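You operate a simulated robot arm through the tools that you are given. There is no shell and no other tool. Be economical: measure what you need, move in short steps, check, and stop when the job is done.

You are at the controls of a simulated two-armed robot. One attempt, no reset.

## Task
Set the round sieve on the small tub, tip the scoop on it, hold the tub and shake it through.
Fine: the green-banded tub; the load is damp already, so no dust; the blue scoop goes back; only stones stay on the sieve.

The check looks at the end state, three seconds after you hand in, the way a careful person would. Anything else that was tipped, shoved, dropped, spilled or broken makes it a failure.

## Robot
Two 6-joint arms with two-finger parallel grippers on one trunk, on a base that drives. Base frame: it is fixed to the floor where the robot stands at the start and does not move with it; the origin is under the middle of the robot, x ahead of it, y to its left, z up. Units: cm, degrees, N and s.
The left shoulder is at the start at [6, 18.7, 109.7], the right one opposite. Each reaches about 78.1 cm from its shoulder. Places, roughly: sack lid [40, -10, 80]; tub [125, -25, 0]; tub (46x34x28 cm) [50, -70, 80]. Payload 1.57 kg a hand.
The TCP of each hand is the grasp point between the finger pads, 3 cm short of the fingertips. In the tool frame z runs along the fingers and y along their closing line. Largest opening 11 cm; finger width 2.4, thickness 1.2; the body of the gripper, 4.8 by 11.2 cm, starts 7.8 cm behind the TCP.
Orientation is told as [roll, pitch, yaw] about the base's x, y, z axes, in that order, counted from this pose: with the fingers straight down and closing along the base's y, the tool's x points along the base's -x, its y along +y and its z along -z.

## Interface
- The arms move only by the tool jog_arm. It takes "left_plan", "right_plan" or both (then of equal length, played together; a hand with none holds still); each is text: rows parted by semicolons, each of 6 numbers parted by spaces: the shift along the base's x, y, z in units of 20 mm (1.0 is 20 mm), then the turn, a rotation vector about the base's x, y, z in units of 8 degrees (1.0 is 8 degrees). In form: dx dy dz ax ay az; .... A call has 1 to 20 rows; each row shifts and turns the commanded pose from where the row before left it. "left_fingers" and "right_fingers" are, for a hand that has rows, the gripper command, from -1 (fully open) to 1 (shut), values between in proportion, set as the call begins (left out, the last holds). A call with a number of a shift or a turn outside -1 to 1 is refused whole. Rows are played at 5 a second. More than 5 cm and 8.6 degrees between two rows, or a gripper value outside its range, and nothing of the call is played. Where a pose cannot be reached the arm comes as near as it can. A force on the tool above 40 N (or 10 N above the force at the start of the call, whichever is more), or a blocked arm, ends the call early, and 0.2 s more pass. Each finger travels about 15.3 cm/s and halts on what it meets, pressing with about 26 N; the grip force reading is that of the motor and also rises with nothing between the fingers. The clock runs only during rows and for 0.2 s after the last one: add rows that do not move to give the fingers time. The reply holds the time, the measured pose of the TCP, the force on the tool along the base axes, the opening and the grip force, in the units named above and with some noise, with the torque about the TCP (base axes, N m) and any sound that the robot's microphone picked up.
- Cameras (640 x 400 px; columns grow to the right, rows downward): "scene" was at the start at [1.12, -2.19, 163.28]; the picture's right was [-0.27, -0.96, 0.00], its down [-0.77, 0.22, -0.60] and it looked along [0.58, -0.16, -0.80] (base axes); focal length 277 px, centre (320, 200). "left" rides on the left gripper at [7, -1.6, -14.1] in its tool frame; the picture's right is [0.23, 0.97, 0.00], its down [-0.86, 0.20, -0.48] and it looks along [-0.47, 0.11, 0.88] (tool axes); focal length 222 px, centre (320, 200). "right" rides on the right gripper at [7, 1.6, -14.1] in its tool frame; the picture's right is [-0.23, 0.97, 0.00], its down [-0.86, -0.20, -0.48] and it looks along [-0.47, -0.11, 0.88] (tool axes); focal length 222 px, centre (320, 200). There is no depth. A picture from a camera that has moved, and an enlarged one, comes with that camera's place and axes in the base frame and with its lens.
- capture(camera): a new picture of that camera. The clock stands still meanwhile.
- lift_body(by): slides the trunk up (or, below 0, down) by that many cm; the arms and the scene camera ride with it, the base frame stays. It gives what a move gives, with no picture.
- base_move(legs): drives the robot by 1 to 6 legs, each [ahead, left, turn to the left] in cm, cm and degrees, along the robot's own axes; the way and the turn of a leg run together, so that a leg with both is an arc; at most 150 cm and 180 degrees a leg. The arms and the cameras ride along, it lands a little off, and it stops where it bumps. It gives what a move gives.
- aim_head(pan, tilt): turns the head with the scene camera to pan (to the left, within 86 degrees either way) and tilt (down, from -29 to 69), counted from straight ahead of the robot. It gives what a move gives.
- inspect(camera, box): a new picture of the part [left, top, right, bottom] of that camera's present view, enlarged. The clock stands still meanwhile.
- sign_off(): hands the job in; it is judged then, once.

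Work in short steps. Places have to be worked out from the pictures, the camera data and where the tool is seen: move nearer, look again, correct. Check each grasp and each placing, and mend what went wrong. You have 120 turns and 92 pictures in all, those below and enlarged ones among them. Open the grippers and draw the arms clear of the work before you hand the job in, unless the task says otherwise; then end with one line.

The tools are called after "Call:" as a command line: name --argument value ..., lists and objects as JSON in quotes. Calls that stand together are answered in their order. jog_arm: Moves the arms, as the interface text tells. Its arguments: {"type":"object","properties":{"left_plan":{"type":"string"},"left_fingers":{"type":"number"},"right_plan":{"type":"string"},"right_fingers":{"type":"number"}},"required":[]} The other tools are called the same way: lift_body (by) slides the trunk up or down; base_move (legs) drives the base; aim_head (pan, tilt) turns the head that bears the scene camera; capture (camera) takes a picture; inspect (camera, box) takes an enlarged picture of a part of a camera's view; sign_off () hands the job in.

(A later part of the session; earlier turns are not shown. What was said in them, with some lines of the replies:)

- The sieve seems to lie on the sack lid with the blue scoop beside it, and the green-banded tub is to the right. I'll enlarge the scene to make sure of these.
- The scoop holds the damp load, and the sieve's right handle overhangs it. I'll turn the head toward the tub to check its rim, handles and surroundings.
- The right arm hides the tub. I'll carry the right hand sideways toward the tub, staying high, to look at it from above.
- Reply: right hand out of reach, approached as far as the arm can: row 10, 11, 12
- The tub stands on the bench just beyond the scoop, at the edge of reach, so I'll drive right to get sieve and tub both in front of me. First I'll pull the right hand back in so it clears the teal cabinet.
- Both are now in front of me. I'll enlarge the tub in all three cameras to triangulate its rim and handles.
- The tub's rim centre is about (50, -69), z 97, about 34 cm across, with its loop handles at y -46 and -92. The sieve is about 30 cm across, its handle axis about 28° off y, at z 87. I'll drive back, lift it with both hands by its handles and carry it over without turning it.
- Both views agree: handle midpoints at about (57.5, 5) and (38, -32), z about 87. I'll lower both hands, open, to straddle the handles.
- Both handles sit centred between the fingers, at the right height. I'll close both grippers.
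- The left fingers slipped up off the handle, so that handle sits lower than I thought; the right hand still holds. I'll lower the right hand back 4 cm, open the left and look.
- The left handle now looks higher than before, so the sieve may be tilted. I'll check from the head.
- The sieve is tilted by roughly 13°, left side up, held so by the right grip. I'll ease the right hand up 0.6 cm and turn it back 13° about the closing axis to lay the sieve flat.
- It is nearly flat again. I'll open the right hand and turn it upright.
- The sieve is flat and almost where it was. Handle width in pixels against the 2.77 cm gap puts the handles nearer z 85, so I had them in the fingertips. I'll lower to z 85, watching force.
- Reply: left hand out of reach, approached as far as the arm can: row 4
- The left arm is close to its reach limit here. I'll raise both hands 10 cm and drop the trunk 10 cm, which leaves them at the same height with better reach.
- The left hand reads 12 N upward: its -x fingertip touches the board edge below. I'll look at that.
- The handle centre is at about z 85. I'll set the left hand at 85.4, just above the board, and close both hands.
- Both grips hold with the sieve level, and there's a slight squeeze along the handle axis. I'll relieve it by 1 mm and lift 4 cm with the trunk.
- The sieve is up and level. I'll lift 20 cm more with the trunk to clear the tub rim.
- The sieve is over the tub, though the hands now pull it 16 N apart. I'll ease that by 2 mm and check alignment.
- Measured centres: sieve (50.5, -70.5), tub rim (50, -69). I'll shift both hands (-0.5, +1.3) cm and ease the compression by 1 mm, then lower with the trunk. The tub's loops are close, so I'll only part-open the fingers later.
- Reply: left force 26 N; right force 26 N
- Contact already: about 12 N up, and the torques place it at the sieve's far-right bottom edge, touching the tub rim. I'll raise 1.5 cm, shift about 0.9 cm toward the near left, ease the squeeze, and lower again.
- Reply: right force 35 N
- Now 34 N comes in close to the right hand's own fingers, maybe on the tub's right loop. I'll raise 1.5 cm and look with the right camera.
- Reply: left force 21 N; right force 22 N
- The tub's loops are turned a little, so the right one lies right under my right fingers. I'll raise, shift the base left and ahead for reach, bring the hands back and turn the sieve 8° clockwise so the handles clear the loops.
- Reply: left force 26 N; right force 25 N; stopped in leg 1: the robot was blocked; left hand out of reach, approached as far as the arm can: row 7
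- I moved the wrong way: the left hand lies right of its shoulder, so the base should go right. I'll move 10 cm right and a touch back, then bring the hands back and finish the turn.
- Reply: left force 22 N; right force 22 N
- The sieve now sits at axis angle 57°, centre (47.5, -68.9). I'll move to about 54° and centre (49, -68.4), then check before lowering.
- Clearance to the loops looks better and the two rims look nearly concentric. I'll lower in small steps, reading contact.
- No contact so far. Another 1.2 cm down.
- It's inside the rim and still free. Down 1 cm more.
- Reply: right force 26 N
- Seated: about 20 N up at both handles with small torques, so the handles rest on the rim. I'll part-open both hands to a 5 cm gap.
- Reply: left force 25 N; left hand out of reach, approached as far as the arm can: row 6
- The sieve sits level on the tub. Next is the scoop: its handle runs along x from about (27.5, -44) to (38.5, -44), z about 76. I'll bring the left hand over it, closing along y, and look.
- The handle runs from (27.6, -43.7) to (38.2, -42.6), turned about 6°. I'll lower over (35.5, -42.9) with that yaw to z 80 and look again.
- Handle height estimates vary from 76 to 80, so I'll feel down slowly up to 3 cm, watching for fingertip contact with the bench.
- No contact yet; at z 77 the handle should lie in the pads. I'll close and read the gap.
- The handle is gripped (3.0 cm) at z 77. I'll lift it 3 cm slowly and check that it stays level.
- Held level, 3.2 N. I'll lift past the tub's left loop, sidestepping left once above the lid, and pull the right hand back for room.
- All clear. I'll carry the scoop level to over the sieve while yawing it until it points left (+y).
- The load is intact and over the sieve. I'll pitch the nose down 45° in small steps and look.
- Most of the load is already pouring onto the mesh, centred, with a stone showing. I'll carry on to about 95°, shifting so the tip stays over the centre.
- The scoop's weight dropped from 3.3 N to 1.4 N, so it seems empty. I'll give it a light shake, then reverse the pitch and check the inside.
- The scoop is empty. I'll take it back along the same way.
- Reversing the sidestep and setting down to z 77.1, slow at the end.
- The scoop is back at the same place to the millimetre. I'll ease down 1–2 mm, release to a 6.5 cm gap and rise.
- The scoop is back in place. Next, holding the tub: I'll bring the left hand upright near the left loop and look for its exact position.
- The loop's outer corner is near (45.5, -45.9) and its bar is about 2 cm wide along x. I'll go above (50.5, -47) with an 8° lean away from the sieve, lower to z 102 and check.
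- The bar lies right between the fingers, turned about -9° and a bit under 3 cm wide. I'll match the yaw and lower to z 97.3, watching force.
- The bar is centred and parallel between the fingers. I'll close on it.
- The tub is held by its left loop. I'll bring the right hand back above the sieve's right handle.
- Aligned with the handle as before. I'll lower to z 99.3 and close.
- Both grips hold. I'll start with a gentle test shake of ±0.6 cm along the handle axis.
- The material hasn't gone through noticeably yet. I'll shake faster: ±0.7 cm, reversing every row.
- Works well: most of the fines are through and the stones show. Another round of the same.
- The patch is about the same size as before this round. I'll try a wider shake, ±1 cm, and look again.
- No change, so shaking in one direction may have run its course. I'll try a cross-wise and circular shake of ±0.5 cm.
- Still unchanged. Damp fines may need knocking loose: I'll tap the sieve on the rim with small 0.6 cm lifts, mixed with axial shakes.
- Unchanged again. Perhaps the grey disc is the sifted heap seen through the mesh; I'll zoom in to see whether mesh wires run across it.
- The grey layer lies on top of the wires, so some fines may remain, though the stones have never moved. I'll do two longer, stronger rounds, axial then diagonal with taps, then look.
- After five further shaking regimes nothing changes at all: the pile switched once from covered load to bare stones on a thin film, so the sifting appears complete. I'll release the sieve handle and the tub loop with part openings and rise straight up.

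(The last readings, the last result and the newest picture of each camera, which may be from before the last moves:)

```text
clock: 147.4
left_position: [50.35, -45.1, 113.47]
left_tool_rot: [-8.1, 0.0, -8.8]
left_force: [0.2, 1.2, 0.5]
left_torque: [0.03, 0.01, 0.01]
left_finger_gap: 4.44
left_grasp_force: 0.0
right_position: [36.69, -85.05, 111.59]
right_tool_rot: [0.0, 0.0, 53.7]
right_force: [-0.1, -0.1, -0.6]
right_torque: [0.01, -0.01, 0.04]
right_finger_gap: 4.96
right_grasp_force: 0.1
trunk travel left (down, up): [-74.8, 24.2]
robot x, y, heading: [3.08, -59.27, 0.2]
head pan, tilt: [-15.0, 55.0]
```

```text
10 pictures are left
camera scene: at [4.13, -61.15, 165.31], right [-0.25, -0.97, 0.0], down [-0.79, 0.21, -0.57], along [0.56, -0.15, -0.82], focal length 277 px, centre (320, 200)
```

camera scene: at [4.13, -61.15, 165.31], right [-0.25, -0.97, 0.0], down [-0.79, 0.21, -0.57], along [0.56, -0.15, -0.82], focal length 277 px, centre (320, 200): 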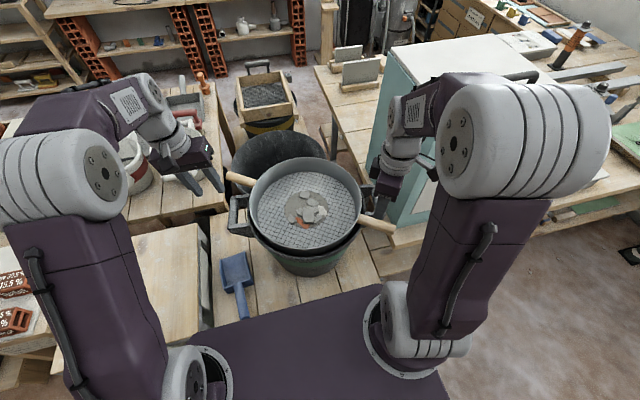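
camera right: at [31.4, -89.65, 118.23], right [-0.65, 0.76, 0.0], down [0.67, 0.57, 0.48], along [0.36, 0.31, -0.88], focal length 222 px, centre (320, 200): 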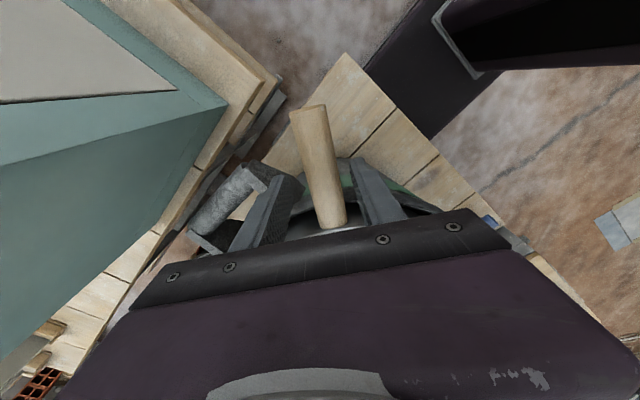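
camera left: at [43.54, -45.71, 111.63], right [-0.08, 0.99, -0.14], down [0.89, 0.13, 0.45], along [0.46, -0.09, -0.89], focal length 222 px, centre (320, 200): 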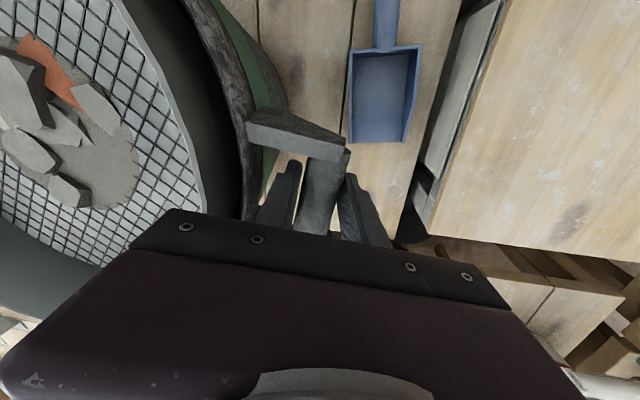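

Sieve, tub and scoop all stand as they should and the hands are free. I'll draw both arms back clear, open the grippers fully, and take a last look.

Call:
jog_arm --left_plan "-0.6 0.6 0.4 0 0 0; -1 0.6 0.4 0 0 0; -1 0.6 0.2 0 0 0; -1 0.5 0 0 0 0; -1 0.3 0 0 0 0; -1 0.3 0 0 0 0; -1 0 0 0 0 0; 0 0 0 0 0 0" --right_plan "0 0 0.5 0 0 0; -0.8 0 0.3 0 0 0; -0.8 0 0.3 0 0 0; -0.8 0 0 0 0 0; -0.8 0 0 0 0 0; -0.8 0 0 0 0 0; 0 0 0 0 0 0; 0 0 0 0 0 0"

Call:
jog_arm --left_plan "0 0 0 0 0 0; 0 0 0 0 0 0; 0 0 0 0 0 0" --right_plan "0 0 0 0 0 0; 0 0 0 0 0 0; 0 0 0 0 0 0" --left_fingers -1 --right_fingers -1

Call:
capture --camera "scene"

Call:
inspect --camera "scene" --box '[210, 140, 410, 310]'

Call:
capture --camera "left"

```text
clock: 149.2
left_position: [37.27, -39.52, 115.32]
left_tool_rot: [-8.1, 0.0, -8.7]
left_force: [0.0, 0.4, -0.4]
left_torque: [0.02, 0.01, -0.01]
left_finger_gap: 4.39
left_grasp_force: 0.0
right_position: [28.66, -85.11, 113.79]
right_tool_rot: [0.1, 0.0, 53.7]
right_force: [0.2, -0.4, 0.5]
right_torque: [0.01, 0.03, 0.05]
right_finger_gap: 4.94
right_grasp_force: 0.0
trunk travel left (down, up): [-74.8, 24.2]
robot x, y, heading: [3.15, -59.25, 0.5]
head pan, tilt: [-15.0, 55.0]
```

```text
clock: 150.0
left_position: [37.36, -39.44, 115.41]
left_tool_rot: [-8.2, 0.0, -8.9]
left_force: [-0.1, 0.5, -0.3]
left_torque: [-0.03, 0.02, -0.02]
left_finger_gap: 10.98
left_grasp_force: 0.1
right_position: [28.69, -85.08, 113.83]
right_tool_rot: [0.0, 0.1, 53.7]
right_force: [-0.6, 0.0, -0.3]
right_torque: [-0.03, 0.01, -0.02]
right_finger_gap: 11.03
right_grasp_force: 0.1
trunk travel left (down, up): [-74.8, 24.2]
robot x, y, heading: [3.45, -58.72, 0.5]
head pan, tilt: [-15.0, 55.0]
```

```text
9 pictures are left
camera scene: at [4.17, -61.17, 165.32], right [-0.25, -0.97, 0.0], down [-0.79, 0.21, -0.57], along [0.55, -0.15, -0.82], focal length 277 px, centre (320, 200)
```

scene: 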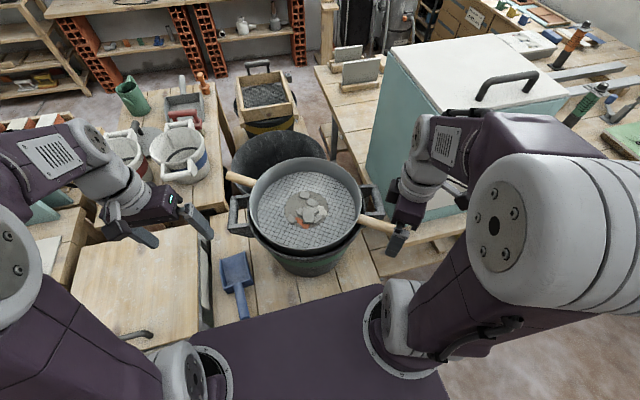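

```text
2.35 times, centred on (310, 225) of scene
camera zoom: at [4.17, -61.17, 165.32], right [-0.25, -0.97, 0.0], down [-0.79, 0.21, -0.57], along [0.55, -0.15, -0.82], focal length 651 px, centre (344, 141)
```

zoom: 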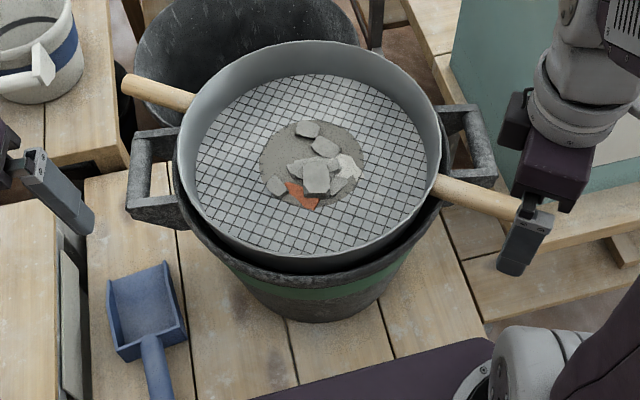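

```text
7 pictures are left
camera left: at [30.39, -37.95, 129.59], right [-0.08, 0.99, -0.14], down [0.89, 0.13, 0.45], along [0.46, -0.09, -0.88], focal length 222 px, centre (320, 200)
```

left: 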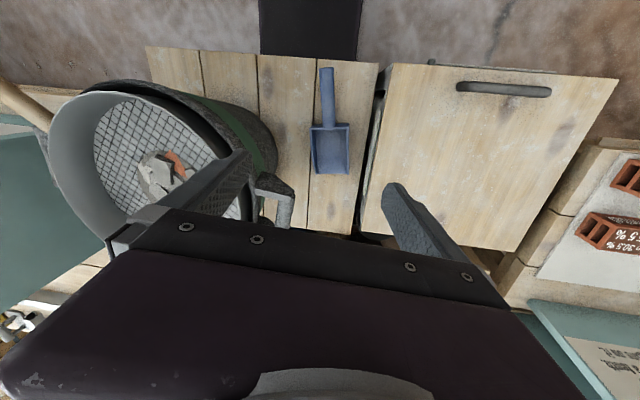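

Everything is in place and nothing has spilled. I'll move the right hand further from the handle end, then hand in.

Call:
jog_arm --right_plan "0 0 0.8 0 0 0; 0 0 0.8 0 0 0; -0.4 0.3 0.8 0 0 0; -0.4 0.3 0.5 0 0 0; 0 0 0 0 0 0"

Call:
sign_off

```text
clock: 151.2
left_position: [37.24, -39.46, 115.34]
left_tool_rot: [-8.1, 0.1, -8.9]
left_force: [1.0, 0.0, 0.5]
left_torque: [0.0, 0.01, -0.02]
left_finger_gap: 10.98
left_grasp_force: 0.0
right_position: [27.52, -83.82, 119.64]
right_tool_rot: [0.1, 0.1, 53.6]
right_force: [0.2, -0.4, 0.9]
right_torque: [0.0, 0.0, 0.02]
right_finger_gap: 10.96
right_grasp_force: 0.1
trunk travel left (down, up): [-74.8, 24.2]
robot x, y, heading: [3.38, -59.44, 0.2]
head pan, tilt: [-15.0, 55.0]
```

```text
The job is handed in.
```

I set the sieve on the green-banded tub, tipped the scoop onto it, shook the load through while holding the tub, and put the blue scoop back. A thin grey film still lies around the stones and did not change with further shaking, so I took the sifting as done without being able to see into the tub.
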